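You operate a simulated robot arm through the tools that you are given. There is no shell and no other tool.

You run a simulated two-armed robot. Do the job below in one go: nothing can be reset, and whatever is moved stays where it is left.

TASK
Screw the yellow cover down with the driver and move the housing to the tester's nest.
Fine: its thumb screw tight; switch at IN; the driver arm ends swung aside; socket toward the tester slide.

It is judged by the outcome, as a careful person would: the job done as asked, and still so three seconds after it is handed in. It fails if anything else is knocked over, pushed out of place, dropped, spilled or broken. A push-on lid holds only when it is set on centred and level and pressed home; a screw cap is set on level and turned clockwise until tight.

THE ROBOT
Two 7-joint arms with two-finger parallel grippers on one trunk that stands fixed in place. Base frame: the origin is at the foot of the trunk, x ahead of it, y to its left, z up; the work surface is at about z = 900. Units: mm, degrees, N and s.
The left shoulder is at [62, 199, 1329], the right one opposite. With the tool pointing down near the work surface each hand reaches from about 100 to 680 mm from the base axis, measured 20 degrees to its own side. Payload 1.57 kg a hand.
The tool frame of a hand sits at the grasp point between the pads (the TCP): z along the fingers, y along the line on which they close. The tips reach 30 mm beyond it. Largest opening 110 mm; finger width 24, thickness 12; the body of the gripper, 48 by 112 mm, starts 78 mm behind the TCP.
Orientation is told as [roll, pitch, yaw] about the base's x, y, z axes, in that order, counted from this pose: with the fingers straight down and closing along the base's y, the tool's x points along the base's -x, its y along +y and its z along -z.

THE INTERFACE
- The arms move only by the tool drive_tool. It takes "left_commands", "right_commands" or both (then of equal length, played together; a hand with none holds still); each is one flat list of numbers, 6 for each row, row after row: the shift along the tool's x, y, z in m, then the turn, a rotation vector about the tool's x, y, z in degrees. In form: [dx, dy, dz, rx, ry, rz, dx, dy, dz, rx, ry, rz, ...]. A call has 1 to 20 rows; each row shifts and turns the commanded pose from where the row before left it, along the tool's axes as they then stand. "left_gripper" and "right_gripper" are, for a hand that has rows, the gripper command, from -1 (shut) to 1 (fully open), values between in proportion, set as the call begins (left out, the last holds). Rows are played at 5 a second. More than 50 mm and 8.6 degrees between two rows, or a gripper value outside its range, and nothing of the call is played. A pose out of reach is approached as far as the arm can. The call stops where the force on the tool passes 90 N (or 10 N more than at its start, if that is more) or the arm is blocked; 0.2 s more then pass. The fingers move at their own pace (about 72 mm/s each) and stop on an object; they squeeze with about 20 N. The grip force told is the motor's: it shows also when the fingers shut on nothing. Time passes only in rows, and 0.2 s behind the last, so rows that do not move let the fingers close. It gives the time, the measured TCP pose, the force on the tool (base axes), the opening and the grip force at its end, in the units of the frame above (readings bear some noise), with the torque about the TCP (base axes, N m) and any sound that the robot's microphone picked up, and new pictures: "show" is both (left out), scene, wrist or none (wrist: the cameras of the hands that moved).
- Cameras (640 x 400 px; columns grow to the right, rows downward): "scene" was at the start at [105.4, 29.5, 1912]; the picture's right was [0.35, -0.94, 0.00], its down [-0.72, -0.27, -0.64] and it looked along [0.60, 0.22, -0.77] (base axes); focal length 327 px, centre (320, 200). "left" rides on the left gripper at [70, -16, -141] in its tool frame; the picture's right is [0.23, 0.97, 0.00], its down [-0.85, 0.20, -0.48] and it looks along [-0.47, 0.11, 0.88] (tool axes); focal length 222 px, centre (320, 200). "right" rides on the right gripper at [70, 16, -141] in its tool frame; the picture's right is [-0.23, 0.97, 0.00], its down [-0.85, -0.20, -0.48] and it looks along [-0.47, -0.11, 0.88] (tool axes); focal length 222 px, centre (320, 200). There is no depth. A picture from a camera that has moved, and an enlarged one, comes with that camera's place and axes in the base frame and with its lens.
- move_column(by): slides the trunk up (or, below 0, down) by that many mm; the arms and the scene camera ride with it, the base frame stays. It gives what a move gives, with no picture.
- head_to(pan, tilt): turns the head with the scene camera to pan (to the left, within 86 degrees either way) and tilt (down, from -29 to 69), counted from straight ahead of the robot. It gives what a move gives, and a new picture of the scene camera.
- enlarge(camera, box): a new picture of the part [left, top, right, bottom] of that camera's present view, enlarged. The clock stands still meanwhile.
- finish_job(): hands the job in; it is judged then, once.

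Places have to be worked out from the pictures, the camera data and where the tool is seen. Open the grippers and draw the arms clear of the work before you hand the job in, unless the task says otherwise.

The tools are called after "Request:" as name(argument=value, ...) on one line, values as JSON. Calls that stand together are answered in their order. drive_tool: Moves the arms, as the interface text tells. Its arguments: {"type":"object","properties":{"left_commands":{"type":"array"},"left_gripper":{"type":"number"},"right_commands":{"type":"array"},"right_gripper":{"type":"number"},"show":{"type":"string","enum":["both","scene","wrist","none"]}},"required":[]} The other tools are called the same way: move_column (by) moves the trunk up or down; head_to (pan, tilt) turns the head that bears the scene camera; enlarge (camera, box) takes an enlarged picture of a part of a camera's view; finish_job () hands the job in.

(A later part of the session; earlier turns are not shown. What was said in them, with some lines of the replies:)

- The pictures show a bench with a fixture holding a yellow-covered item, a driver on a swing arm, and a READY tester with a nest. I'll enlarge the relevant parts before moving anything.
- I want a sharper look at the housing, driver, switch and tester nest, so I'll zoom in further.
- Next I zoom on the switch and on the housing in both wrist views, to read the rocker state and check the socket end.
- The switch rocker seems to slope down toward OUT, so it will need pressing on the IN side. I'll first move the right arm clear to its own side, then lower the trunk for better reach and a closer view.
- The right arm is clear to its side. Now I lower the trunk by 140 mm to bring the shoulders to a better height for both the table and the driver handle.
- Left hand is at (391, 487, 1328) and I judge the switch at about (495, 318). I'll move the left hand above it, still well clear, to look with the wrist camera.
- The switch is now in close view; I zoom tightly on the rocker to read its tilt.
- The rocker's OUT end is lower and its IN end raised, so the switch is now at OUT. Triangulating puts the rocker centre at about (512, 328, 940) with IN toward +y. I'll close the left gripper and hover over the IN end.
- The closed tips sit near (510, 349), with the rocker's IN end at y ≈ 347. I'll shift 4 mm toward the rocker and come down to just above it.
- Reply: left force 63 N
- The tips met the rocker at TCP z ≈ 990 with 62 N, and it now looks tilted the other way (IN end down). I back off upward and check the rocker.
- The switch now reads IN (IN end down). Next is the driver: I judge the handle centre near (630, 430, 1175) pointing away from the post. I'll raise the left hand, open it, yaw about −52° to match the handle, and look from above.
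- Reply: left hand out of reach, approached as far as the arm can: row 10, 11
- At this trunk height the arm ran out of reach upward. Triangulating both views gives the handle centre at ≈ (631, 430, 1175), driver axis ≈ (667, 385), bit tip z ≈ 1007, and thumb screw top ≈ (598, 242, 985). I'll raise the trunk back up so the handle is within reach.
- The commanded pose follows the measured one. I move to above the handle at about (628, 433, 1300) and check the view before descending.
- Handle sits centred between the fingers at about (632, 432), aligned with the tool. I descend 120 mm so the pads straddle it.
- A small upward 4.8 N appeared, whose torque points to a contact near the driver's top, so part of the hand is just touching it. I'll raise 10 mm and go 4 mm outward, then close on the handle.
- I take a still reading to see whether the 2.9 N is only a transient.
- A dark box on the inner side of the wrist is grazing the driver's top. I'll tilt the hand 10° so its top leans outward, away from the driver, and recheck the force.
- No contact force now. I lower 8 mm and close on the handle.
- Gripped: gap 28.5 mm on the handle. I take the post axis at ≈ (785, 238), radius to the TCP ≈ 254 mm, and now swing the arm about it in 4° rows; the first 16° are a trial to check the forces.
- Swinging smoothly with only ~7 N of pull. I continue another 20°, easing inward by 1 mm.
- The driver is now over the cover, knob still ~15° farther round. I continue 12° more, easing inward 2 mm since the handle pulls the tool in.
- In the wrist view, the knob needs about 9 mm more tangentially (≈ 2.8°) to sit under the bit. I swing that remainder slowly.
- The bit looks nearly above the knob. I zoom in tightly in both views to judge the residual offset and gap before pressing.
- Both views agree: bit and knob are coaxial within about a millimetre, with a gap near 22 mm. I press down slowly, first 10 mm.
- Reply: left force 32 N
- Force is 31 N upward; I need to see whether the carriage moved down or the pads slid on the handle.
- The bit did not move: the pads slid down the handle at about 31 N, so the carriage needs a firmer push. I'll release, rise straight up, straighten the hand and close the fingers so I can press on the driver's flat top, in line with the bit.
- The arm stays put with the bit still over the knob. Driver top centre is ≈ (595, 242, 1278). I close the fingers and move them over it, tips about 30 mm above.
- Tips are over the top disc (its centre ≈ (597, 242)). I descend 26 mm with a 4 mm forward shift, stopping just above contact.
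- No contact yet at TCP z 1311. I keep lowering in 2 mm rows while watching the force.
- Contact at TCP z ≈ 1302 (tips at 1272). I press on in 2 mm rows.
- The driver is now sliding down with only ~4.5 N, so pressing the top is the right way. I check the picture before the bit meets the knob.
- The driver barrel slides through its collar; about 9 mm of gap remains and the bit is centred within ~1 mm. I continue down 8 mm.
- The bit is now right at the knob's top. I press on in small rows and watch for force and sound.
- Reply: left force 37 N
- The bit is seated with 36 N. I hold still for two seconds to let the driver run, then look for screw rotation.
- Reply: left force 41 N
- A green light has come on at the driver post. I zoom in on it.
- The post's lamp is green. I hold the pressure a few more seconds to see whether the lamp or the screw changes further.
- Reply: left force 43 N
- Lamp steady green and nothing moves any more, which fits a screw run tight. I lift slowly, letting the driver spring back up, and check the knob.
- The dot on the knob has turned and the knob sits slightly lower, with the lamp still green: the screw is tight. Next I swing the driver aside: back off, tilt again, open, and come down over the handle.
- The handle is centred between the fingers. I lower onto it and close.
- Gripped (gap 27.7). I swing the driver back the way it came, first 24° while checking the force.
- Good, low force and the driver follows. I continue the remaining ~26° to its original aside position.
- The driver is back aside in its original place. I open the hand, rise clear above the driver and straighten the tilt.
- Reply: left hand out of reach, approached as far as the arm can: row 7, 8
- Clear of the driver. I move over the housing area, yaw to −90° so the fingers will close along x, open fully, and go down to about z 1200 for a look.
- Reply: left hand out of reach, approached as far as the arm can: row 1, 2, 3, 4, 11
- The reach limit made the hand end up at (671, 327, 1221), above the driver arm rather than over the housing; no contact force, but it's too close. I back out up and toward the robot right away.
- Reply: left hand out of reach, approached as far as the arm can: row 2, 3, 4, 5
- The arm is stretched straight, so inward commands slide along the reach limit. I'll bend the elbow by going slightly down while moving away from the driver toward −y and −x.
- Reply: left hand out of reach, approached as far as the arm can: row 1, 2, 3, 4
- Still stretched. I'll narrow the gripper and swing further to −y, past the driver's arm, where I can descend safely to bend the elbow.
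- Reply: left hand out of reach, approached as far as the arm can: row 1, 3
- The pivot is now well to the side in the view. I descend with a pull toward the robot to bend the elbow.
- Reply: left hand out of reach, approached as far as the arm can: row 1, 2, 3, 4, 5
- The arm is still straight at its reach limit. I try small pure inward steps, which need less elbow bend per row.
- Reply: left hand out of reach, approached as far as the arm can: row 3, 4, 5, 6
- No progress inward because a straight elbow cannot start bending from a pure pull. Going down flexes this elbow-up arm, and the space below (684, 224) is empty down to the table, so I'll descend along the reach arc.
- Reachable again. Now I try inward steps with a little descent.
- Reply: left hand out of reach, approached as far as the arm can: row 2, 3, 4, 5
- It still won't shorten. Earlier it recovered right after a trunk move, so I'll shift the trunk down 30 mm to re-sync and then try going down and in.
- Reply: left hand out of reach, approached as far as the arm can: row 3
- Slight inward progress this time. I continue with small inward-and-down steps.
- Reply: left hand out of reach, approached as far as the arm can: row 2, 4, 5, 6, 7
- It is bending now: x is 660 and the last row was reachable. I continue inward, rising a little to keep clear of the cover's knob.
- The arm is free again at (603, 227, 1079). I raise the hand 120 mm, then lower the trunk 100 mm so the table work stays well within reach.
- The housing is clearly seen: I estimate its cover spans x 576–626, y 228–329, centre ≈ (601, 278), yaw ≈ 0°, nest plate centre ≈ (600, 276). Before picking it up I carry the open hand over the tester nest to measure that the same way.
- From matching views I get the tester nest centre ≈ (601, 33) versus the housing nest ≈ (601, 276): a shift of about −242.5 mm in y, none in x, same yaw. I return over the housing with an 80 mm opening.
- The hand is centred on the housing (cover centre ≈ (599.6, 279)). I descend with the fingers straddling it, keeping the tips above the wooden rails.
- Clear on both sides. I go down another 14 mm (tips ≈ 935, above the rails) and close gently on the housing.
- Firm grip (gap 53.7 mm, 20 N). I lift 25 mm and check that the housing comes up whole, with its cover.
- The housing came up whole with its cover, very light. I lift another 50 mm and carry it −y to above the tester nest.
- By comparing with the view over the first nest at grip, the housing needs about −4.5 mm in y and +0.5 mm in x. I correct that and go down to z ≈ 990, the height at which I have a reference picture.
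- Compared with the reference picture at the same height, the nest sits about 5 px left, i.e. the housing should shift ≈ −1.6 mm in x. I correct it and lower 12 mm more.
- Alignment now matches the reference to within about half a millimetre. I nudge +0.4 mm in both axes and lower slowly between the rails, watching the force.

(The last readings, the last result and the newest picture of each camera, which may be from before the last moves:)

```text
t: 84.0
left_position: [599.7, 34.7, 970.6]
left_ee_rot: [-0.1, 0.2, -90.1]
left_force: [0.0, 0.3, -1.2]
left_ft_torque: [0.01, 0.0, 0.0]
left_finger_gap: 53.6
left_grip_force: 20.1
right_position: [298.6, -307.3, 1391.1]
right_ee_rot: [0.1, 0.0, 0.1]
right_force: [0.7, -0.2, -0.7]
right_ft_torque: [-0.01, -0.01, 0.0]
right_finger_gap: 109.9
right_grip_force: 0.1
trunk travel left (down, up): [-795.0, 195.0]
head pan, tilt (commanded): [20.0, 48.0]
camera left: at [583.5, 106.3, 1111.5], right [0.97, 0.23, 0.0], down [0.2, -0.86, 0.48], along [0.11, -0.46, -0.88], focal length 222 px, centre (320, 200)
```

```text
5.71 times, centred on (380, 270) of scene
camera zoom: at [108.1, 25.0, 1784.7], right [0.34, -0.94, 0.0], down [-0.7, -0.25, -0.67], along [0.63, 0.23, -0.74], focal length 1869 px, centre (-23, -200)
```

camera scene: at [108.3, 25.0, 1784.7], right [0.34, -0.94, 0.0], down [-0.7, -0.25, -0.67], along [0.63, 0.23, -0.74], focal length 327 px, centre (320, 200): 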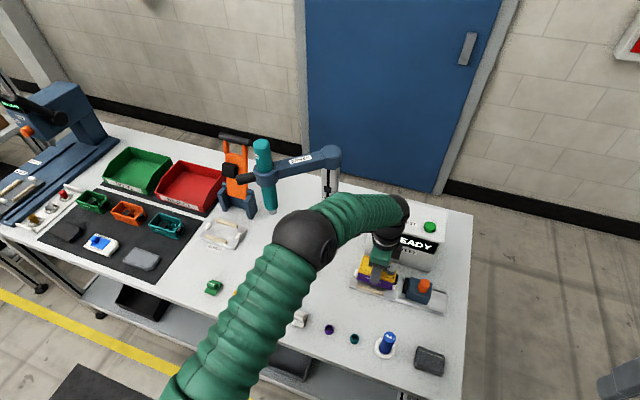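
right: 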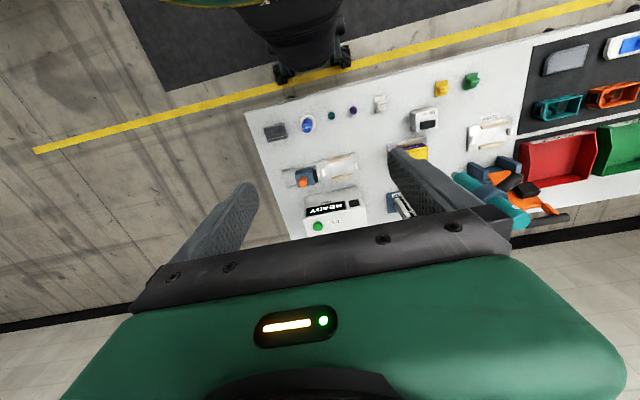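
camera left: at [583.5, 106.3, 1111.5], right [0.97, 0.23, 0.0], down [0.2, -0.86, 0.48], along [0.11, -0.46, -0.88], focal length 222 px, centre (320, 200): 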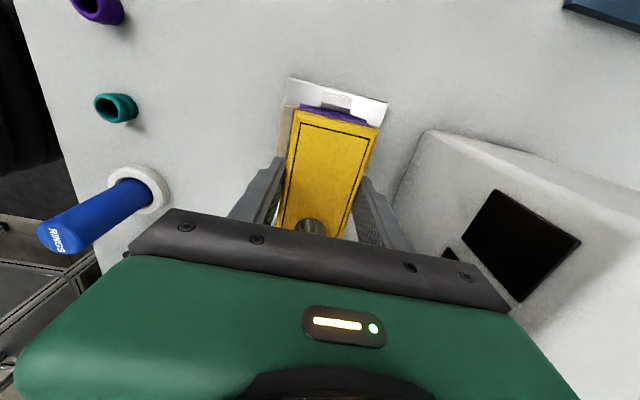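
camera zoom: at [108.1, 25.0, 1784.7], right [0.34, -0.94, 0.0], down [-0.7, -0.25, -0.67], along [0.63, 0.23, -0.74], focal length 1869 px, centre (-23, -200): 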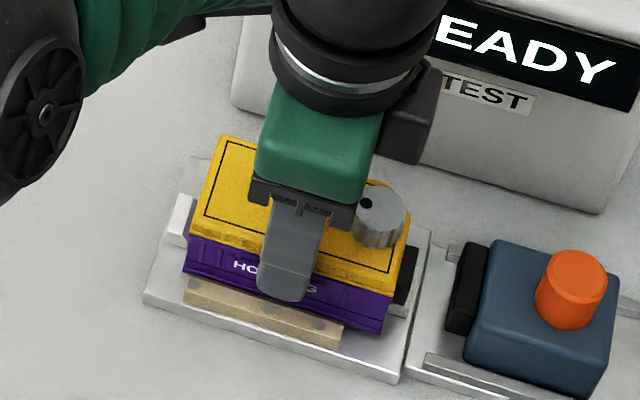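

Still no contact force; the comparison suggests the nest is ~1 mm further +y. I shift +0.8 mm in y and lower the last 6 mm in 1 mm rows.

Request:
drive_tool(left_commands=[0.0008, 0.0003, 0, 0, 0, 0, 0, 0, 0.002, 0, 0, 0, 0, 0, 0.001, 0, 0, 0, 0, 0, 0.001, 0, 0, 0, 0, 0, 0.001, 0, 0, 0, 0, 0, 0, 0, 0, 0], show="wrist")

Request:
enlarge(camera="left", box=[220, 60, 420, 220])

Request:
enlarge(camera="scene", box=[340, 235, 420, 305])

```text
t: 85.4
left_position: [598.8, 36.5, 966.7]
left_ee_rot: [-0.2, 0.0, -90.0]
left_force: [0.2, 0.3, -2.3]
left_ft_torque: [0.0, -0.05, 0.01]
left_finger_gap: 53.8
left_grip_force: 20.0
right_position: [299.7, -306.4, 1390.2]
right_ee_rot: [0.1, 0.0, 0.0]
right_force: [-0.3, -0.2, 0.3]
right_ft_torque: [0.04, 0.0, 0.0]
right_finger_gap: 110.2
right_grip_force: 0.1
trunk travel left (down, up): [-795.0, 195.0]
head pan, tilt (commanded): [20.0, 48.0]
camera left: at [583.7, 107.8, 1106.5], right [0.97, 0.23, 0.0], down [0.2, -0.86, 0.48], along [0.11, -0.46, -0.88], focal length 222 px, centre (320, 200)
```

left: 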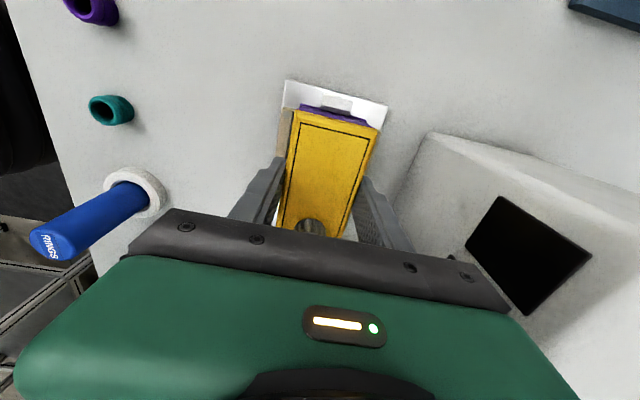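

```text
2.50 times, centred on (320, 140) of left
camera zoom: at [583.7, 107.8, 1106.5], right [0.97, 0.23, 0.0], down [0.2, -0.86, 0.48], along [0.11, -0.46, -0.88], focal length 555 px, centre (320, 350)
```

zoom: 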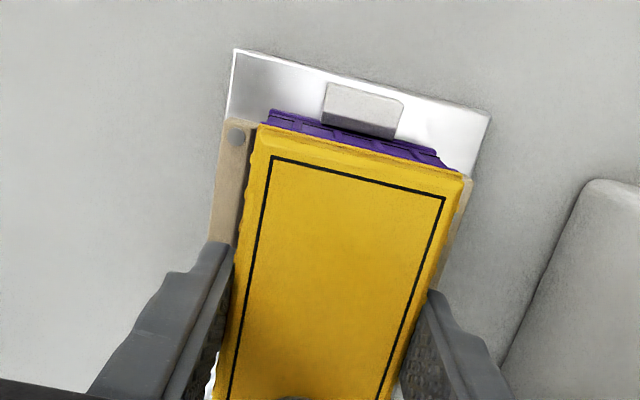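

```text
5.71 times, centred on (380, 270) of scene
camera zoom: at [108.0, 25.0, 1784.7], right [0.34, -0.94, 0.0], down [-0.7, -0.25, -0.67], along [0.63, 0.23, -0.74], focal length 1869 px, centre (-23, -200)
```

zoom: 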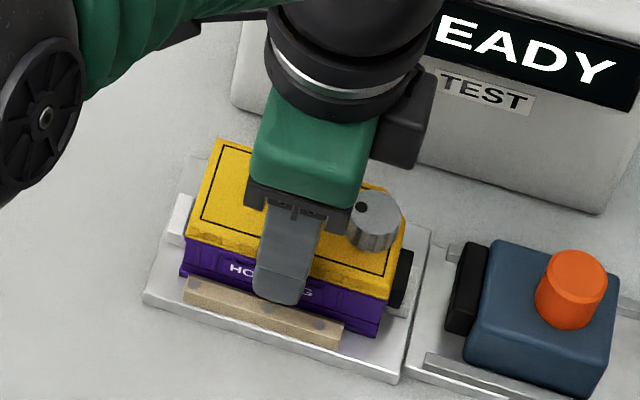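

Nearly seated, no contact yet; the picture says I'm now ~0.7 mm too far +y. I correct that and lower the last few millimetres until the plate takes the weight.

Request:
drive_tool(left_commands=[-0.0007, 0, 0, 0, 0, 0, 0, 0, 0.001, 0, 0, 0, 0, 0, 0.001, 0, 0, 0, 0, 0, 0.001, 0, 0, 0, 0, 0, 0, 0, 0, 0], show="wrist")

Request:
enlarge(camera="left", box=[220, 60, 420, 220])

Request:
enlarge(camera="scene", box=[340, 235, 420, 305])

```text
t: 86.6
left_position: [599.6, 35.4, 964.9]
left_ee_rot: [0.2, 0.1, -90.0]
left_force: [2.4, 1.1, 14.8]
left_ft_torque: [-0.02, 0.06, 0.04]
left_finger_gap: 54.0
left_grip_force: 19.5
right_position: [299.0, -306.5, 1391.1]
right_ee_rot: [0.1, 0.0, -0.1]
right_force: [0.1, 0.3, 0.0]
right_ft_torque: [-0.01, 0.04, -0.02]
right_finger_gap: 109.9
right_grip_force: 0.1
trunk travel left (down, up): [-795.0, 195.0]
head pan, tilt (commanded): [20.0, 48.0]
camera left: at [583.2, 106.6, 1104.7], right [0.97, 0.23, 0.0], down [0.2, -0.86, 0.48], along [0.11, -0.47, -0.88], focal length 222 px, centre (320, 200)
```

left: 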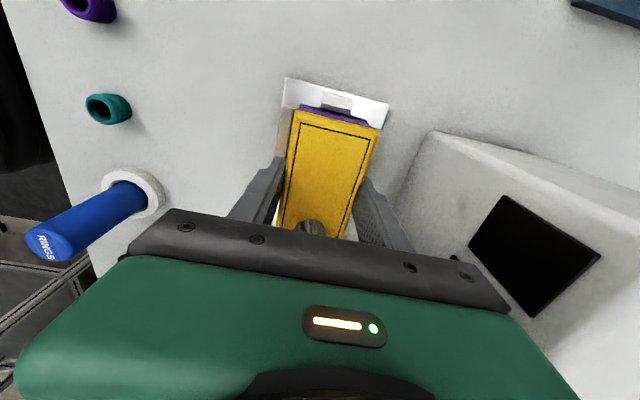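

```text
2.50 times, centred on (320, 140) of left
camera zoom: at [583.2, 106.6, 1104.7], right [0.97, 0.23, 0.0], down [0.2, -0.86, 0.48], along [0.11, -0.47, -0.88], focal length 555 px, centre (320, 350)
```

zoom: 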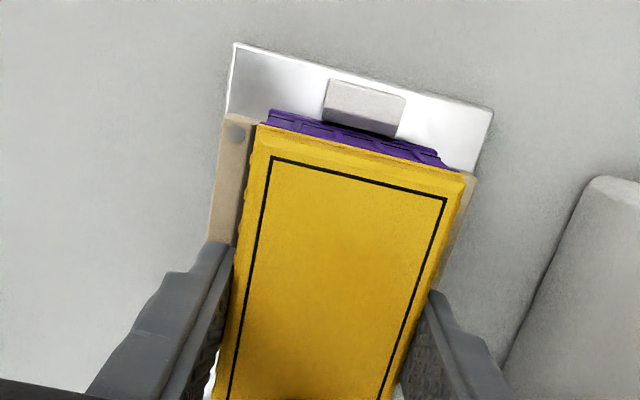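

```text
5.71 times, centred on (380, 270) of scene
camera zoom: at [105.4, 25.3, 1785.1], right [0.34, -0.94, 0.0], down [-0.7, -0.25, -0.67], along [0.63, 0.23, -0.74], focal length 1869 px, centre (-23, -200)
```

zoom: 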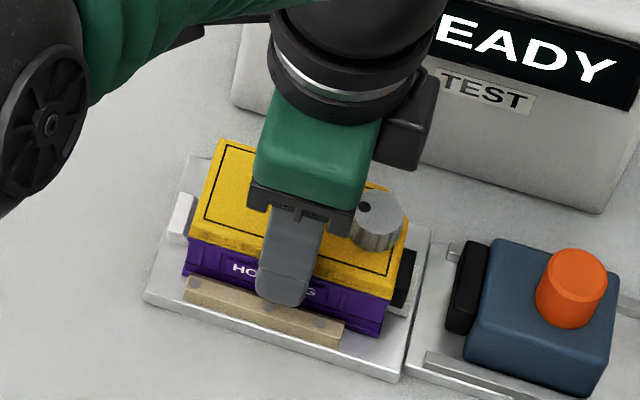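

Contact (15 N) at TCP z 965, the same height as when seated in the first nest, so the housing is down on the plate between rails and stops. I ease 2 mm of pressing off and open the fingers.

Request:
drive_tool(left_commands=[0, 0, -0.002, 0, 0, 0, 0, 0, 0, 0, 0, 0], show="none")

Request:
drive_tool(left_commands=[0, 0, 0, 0, 0, 0, 0, 0, 0, 0, 0, 0, 0, 0, 0, 0, 0, 0, 0, 0, 0, 0, 0, 0], left_gripper=0.4, show="wrist")

Request:
enlarge(camera="left", box=[220, 60, 420, 220])

Request:
enlarge(camera="scene", box=[340, 235, 420, 305])

```text
t: 87.2
left_position: [597.8, 35.9, 963.7]
left_ee_rot: [-0.2, 0.1, -90.1]
left_force: [2.1, -1.3, 1.4]
left_ft_torque: [-0.21, -0.24, 0.05]
left_finger_gap: 53.9
left_grip_force: 20.1
right_position: [299.2, -308.4, 1391.2]
right_ee_rot: [0.1, 0.0, 0.0]
right_force: [0.1, 0.0, -1.0]
right_ft_torque: [0.0, 0.0, -0.02]
right_finger_gap: 110.0
right_grip_force: 0.0
trunk travel left (down, up): [-795.0, 195.0]
head pan, tilt (commanded): [20.0, 48.0]
```

```text
t: 88.2
left_position: [599.0, 35.9, 964.4]
left_ee_rot: [-0.2, 0.2, -90.0]
left_force: [-0.1, 0.2, 0.5]
left_ft_torque: [0.02, 0.02, 0.01]
left_finger_gap: 76.7
left_grip_force: 0.0
right_position: [300.1, -307.5, 1391.1]
right_ee_rot: [0.1, 0.0, -0.1]
right_force: [0.1, -1.3, -0.6]
right_ft_torque: [0.02, 0.02, -0.03]
right_finger_gap: 109.8
right_grip_force: 0.1
trunk travel left (down, up): [-795.0, 195.0]
head pan, tilt (commanded): [20.0, 48.0]
camera left: at [583.5, 106.7, 1105.5], right [0.97, 0.23, 0.0], down [0.2, -0.86, 0.48], along [0.11, -0.46, -0.88], focal length 222 px, centre (320, 200)
```

left: 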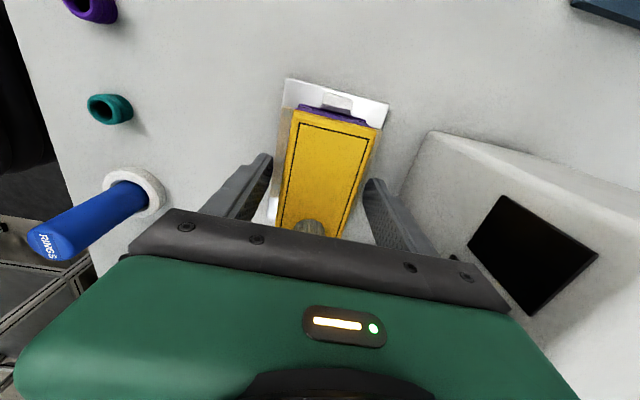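

```text
2.50 times, centred on (320, 140) of left
camera zoom: at [583.5, 106.7, 1105.5], right [0.97, 0.23, 0.0], down [0.2, -0.86, 0.48], along [0.11, -0.46, -0.88], focal length 555 px, centre (320, 350)
```

zoom: 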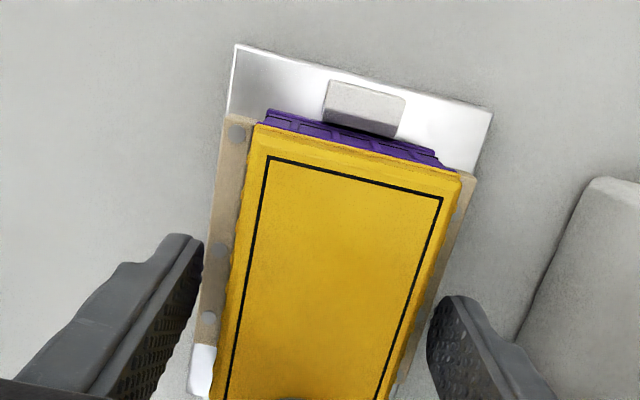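

```text
5.71 times, centred on (380, 270) of scene
camera zoom: at [107.7, 25.0, 1784.8], right [0.34, -0.94, 0.0], down [-0.7, -0.25, -0.67], along [0.63, 0.23, -0.74], focal length 1869 px, centre (-23, -200)
```

zoom: 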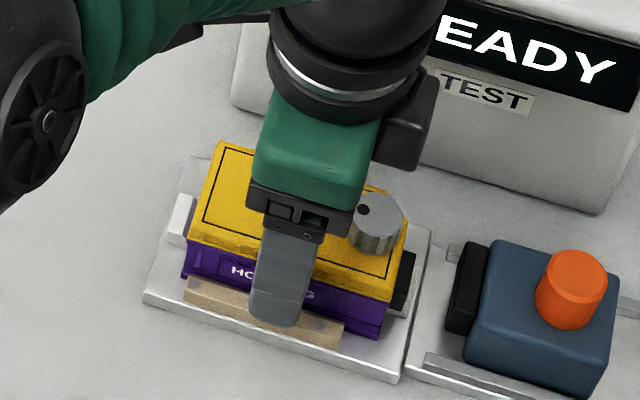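

The housing stays seated with fingers clear on both sides. I raise straight up.

Request:
drive_tool(left_commands=[0, 0, -0.01, 0, 0, 0, 0, 0, -0.02, 0, 0, 0, 0, 0, -0.03, 0, 0, 0, 0, 0, -0.03, 0, 0, 0, 0, 0, -0.03, 0, 0, 0, 0, 0, -0.01, 0, 0, 0], show="both")

Request:
enlarge(camera="left", box=[200, 60, 440, 240])

Request:
enlarge(camera="scene", box=[335, 235, 415, 305])

```text
t: 89.6
left_position: [600.4, 35.4, 1094.1]
left_ee_rot: [0.0, 0.1, -90.0]
left_force: [0.4, -0.4, -1.0]
left_ft_torque: [0.02, -0.01, 0.03]
left_finger_gap: 76.8
left_grip_force: 0.1
right_position: [298.8, -307.2, 1391.1]
right_ee_rot: [0.2, 0.0, 0.0]
right_force: [-0.6, 0.1, -0.6]
right_ft_torque: [-0.01, -0.01, -0.01]
right_finger_gap: 109.8
right_grip_force: 0.1
trunk travel left (down, up): [-795.0, 195.0]
head pan, tilt (commanded): [20.0, 48.0]
camera scene: at [107.4, 25.1, 1784.8], right [0.34, -0.94, 0.0], down [-0.7, -0.25, -0.67], along [0.63, 0.23, -0.74], focal length 327 px, centre (320, 200)
camera left: at [583.7, 106.3, 1234.7], right [0.97, 0.23, 0.0], down [0.2, -0.86, 0.48], along [0.11, -0.47, -0.88], focal length 222 px, centre (320, 200)
```

scene: 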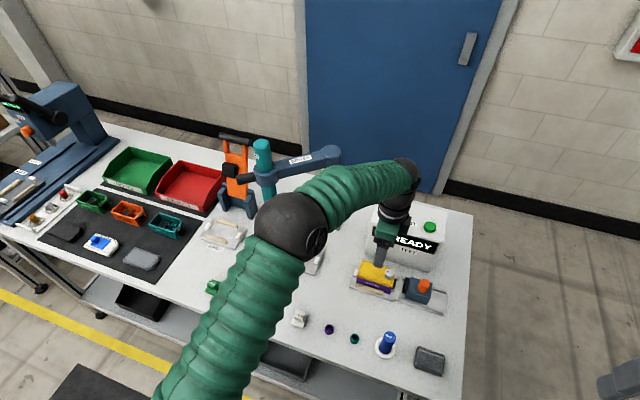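
left: 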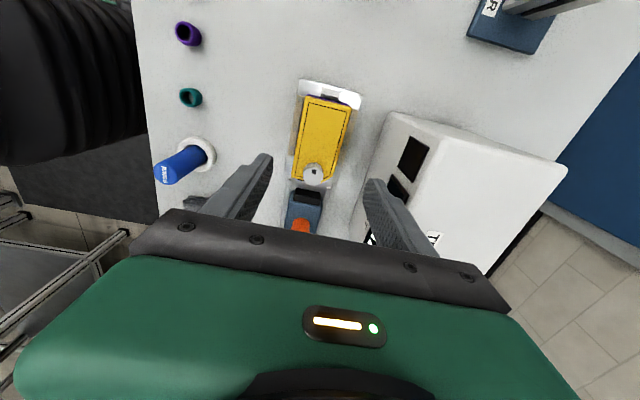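

```text
2.22 times, centred on (320, 150) of left
camera zoom: at [583.7, 106.3, 1234.7], right [0.97, 0.23, 0.0], down [0.2, -0.86, 0.48], along [0.11, -0.47, -0.88], focal length 494 px, centre (320, 311)
```

zoom: 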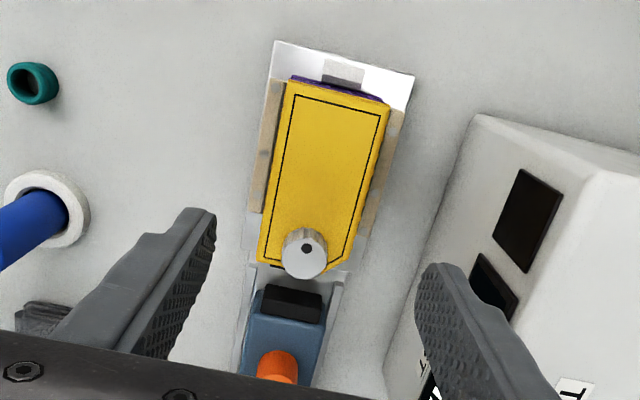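

```text
5.71 times, centred on (375, 270) of scene
camera zoom: at [107.4, 25.1, 1784.8], right [0.34, -0.94, 0.0], down [-0.7, -0.25, -0.67], along [0.63, 0.23, -0.74], focal length 1869 px, centre (6, -200)
```

zoom: 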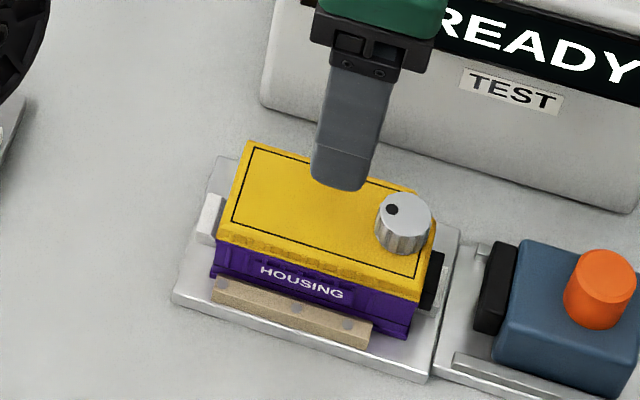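

The housing sits square in the tester nest, socket toward the slide, screw and cover in place. I draw the left arm up and back, clear of the work.

Request:
drive_tool(left_commands=[0, 0, -0.03, 0, 0, 0, 0, 0, -0.03, 0, 0, 0, 0, 0, -0.03, 0, 0, 0, 0, -0.01, -0.03, 0, 0, 0, 0.0, -0.035, -0.005, 0, 0, 0, 0.01, -0.035, -0.005, 0, 0, 0, 0.02, -0.035, -0.005, 0, 0, 0, 0.03, -0.03, -0.005, 0, 0, 0, 0.03, -0.03, -0.005, 0, 0, 0, 0.03, -0.03, -0.005, 0, 0, 0, 0.03, -0.03, -0.005, 0, 0, 0, 0.03, -0.03, -0.005, 0, 0, 0], left_gripper=1, show="scene")

```text
t: 92.2
left_position: [333.0, 218.9, 1257.4]
left_ee_rot: [0.0, 0.1, -90.0]
left_force: [-0.1, 0.1, 0.2]
left_ft_torque: [-0.03, -0.07, 0.02]
left_finger_gap: 109.9
left_grip_force: 0.1
right_position: [296.5, -304.7, 1392.2]
right_ee_rot: [0.0, -0.2, -0.1]
right_force: [-0.3, -0.3, 0.7]
right_ft_torque: [-0.06, -0.02, -0.01]
right_finger_gap: 110.0
right_grip_force: 0.0
trunk travel left (down, up): [-795.0, 195.0]
head pan, tilt (commanded): [20.0, 48.0]
camera scene: at [102.5, 27.3, 1785.0], right [0.34, -0.94, 0.0], down [-0.7, -0.25, -0.67], along [0.63, 0.23, -0.74], focal length 327 px, centre (320, 200)
```

scene: 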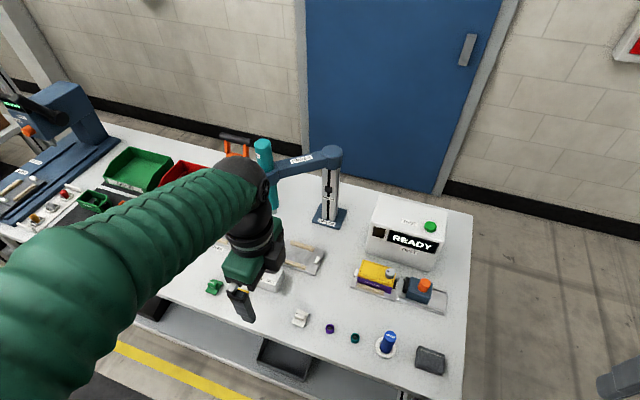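

I shift the hand farther left so the whole bench is visible for a final check.

Request:
drive_tool(left_commands=[0.04, 0, -0.01, 0, 0, 0, 0.04, 0, -0.01, 0, 0, 0, 0.04, 0, -0.01, 0, 0, 0, 0.04, -0.01, 0, 0, 0, 0, 0.04, -0.01, 0, 0, 0, 0], show="scene")

Request:
enlarge(camera="scene", box=[335, 240, 415, 310])

Request:
enlarge(camera="scene", box=[200, 120, 360, 300])

Request:
enlarge(camera="scene", box=[250, 255, 290, 295])

```text
t: 93.4
left_position: [314.1, 416.5, 1285.4]
left_ee_rot: [-0.2, 0.0, -90.1]
left_force: [0.3, 0.5, -0.4]
left_ft_torque: [0.03, 0.01, -0.04]
left_finger_gap: 110.0
left_grip_force: 0.0
right_position: [298.0, -303.6, 1391.8]
right_ee_rot: [0.1, -0.1, 0.0]
right_force: [0.9, -0.4, 0.3]
right_ft_torque: [-0.01, 0.0, -0.03]
right_finger_gap: 110.0
right_grip_force: 0.0
trunk travel left (down, up): [-795.0, 195.0]
head pan, tilt (commanded): [20.0, 48.0]
camera scene: at [105.8, 28.9, 1784.8], right [0.34, -0.94, 0.0], down [-0.7, -0.26, -0.67], along [0.63, 0.23, -0.74], focal length 327 px, centre (320, 200)
```

scene: 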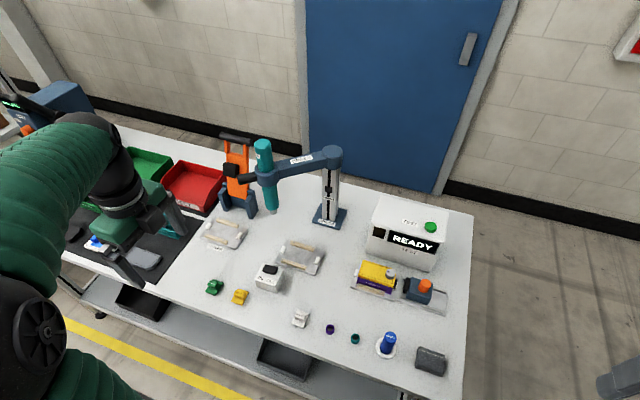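

```text
5.71 times, centred on (375, 275) of scene
camera zoom: at [105.8, 28.9, 1784.8], right [0.34, -0.94, 0.0], down [-0.7, -0.26, -0.67], along [0.63, 0.23, -0.74], focal length 1869 px, centre (6, -229)
```

zoom: 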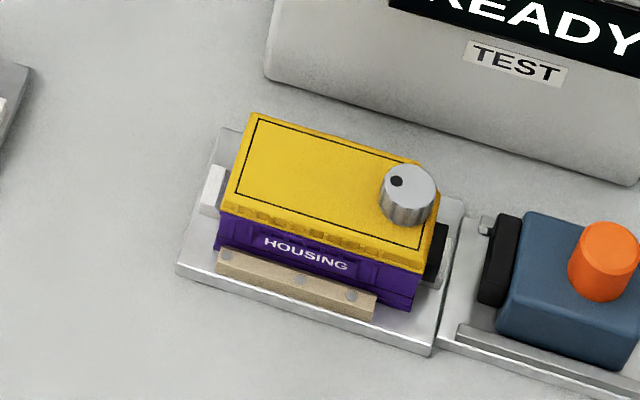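

```text
2.22 times, centred on (280, 210) of scene
camera zoom: at [105.8, 28.9, 1784.8], right [0.34, -0.94, 0.0], down [-0.7, -0.26, -0.67], along [0.63, 0.23, -0.74], focal length 727 px, centre (409, 178)
```

zoom: 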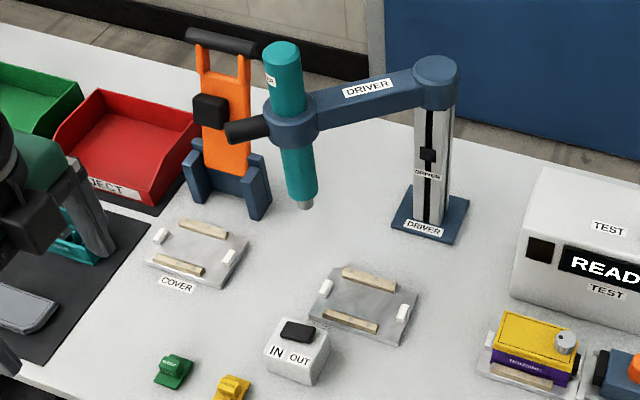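

```text
10.00 times, centred on (270, 275) of scene
camera zoom: at [105.8, 28.9, 1784.8], right [0.34, -0.94, 0.0], down [-0.7, -0.26, -0.67], along [0.63, 0.23, -0.74], focal length 3271 px, centre (820, -550)
```

zoom: 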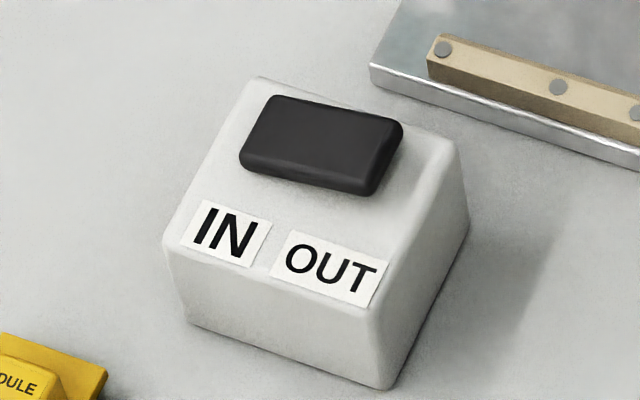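

Everything checks out: the switch is at IN, the driver arm is swung aside, and the housing is seated in the tester nest with its socket toward the slide. The screw is driven down, both grippers are open and both arms are clear. I hand the job in.

Request:
finish_job()

```text
The job is handed in.
```

I screwed the yellow cover down with the driver and moved the housing to the tester's nest, then handed the job in.

- **Thumb screw:** I pressed the driver onto it with about 40 N. It turned, sank slightly and then stopped, and the lamp on the driver post went green and stayed green after I lifted the driver. I take that to mean tight, but I had no direct torque reading.
- **Switch:** it was at OUT at the start. I pressed it over to IN and the last picture still shows it there.
- **Driver arm:** it is swung back aside to where it stood at the start.
- **Housing:** it sits in the tester's nest between the rails and stops, with its socket toward the slide. It came to rest at the same height as in its first nest.

While I was repositioning, the left arm ran to its reach limit and its fingers came close above the driver's arm. The force readings showed no contact, and I backed out. In the final pictures nothing else looks moved or knocked over. Both grippers are open and both arms are clear of the work.
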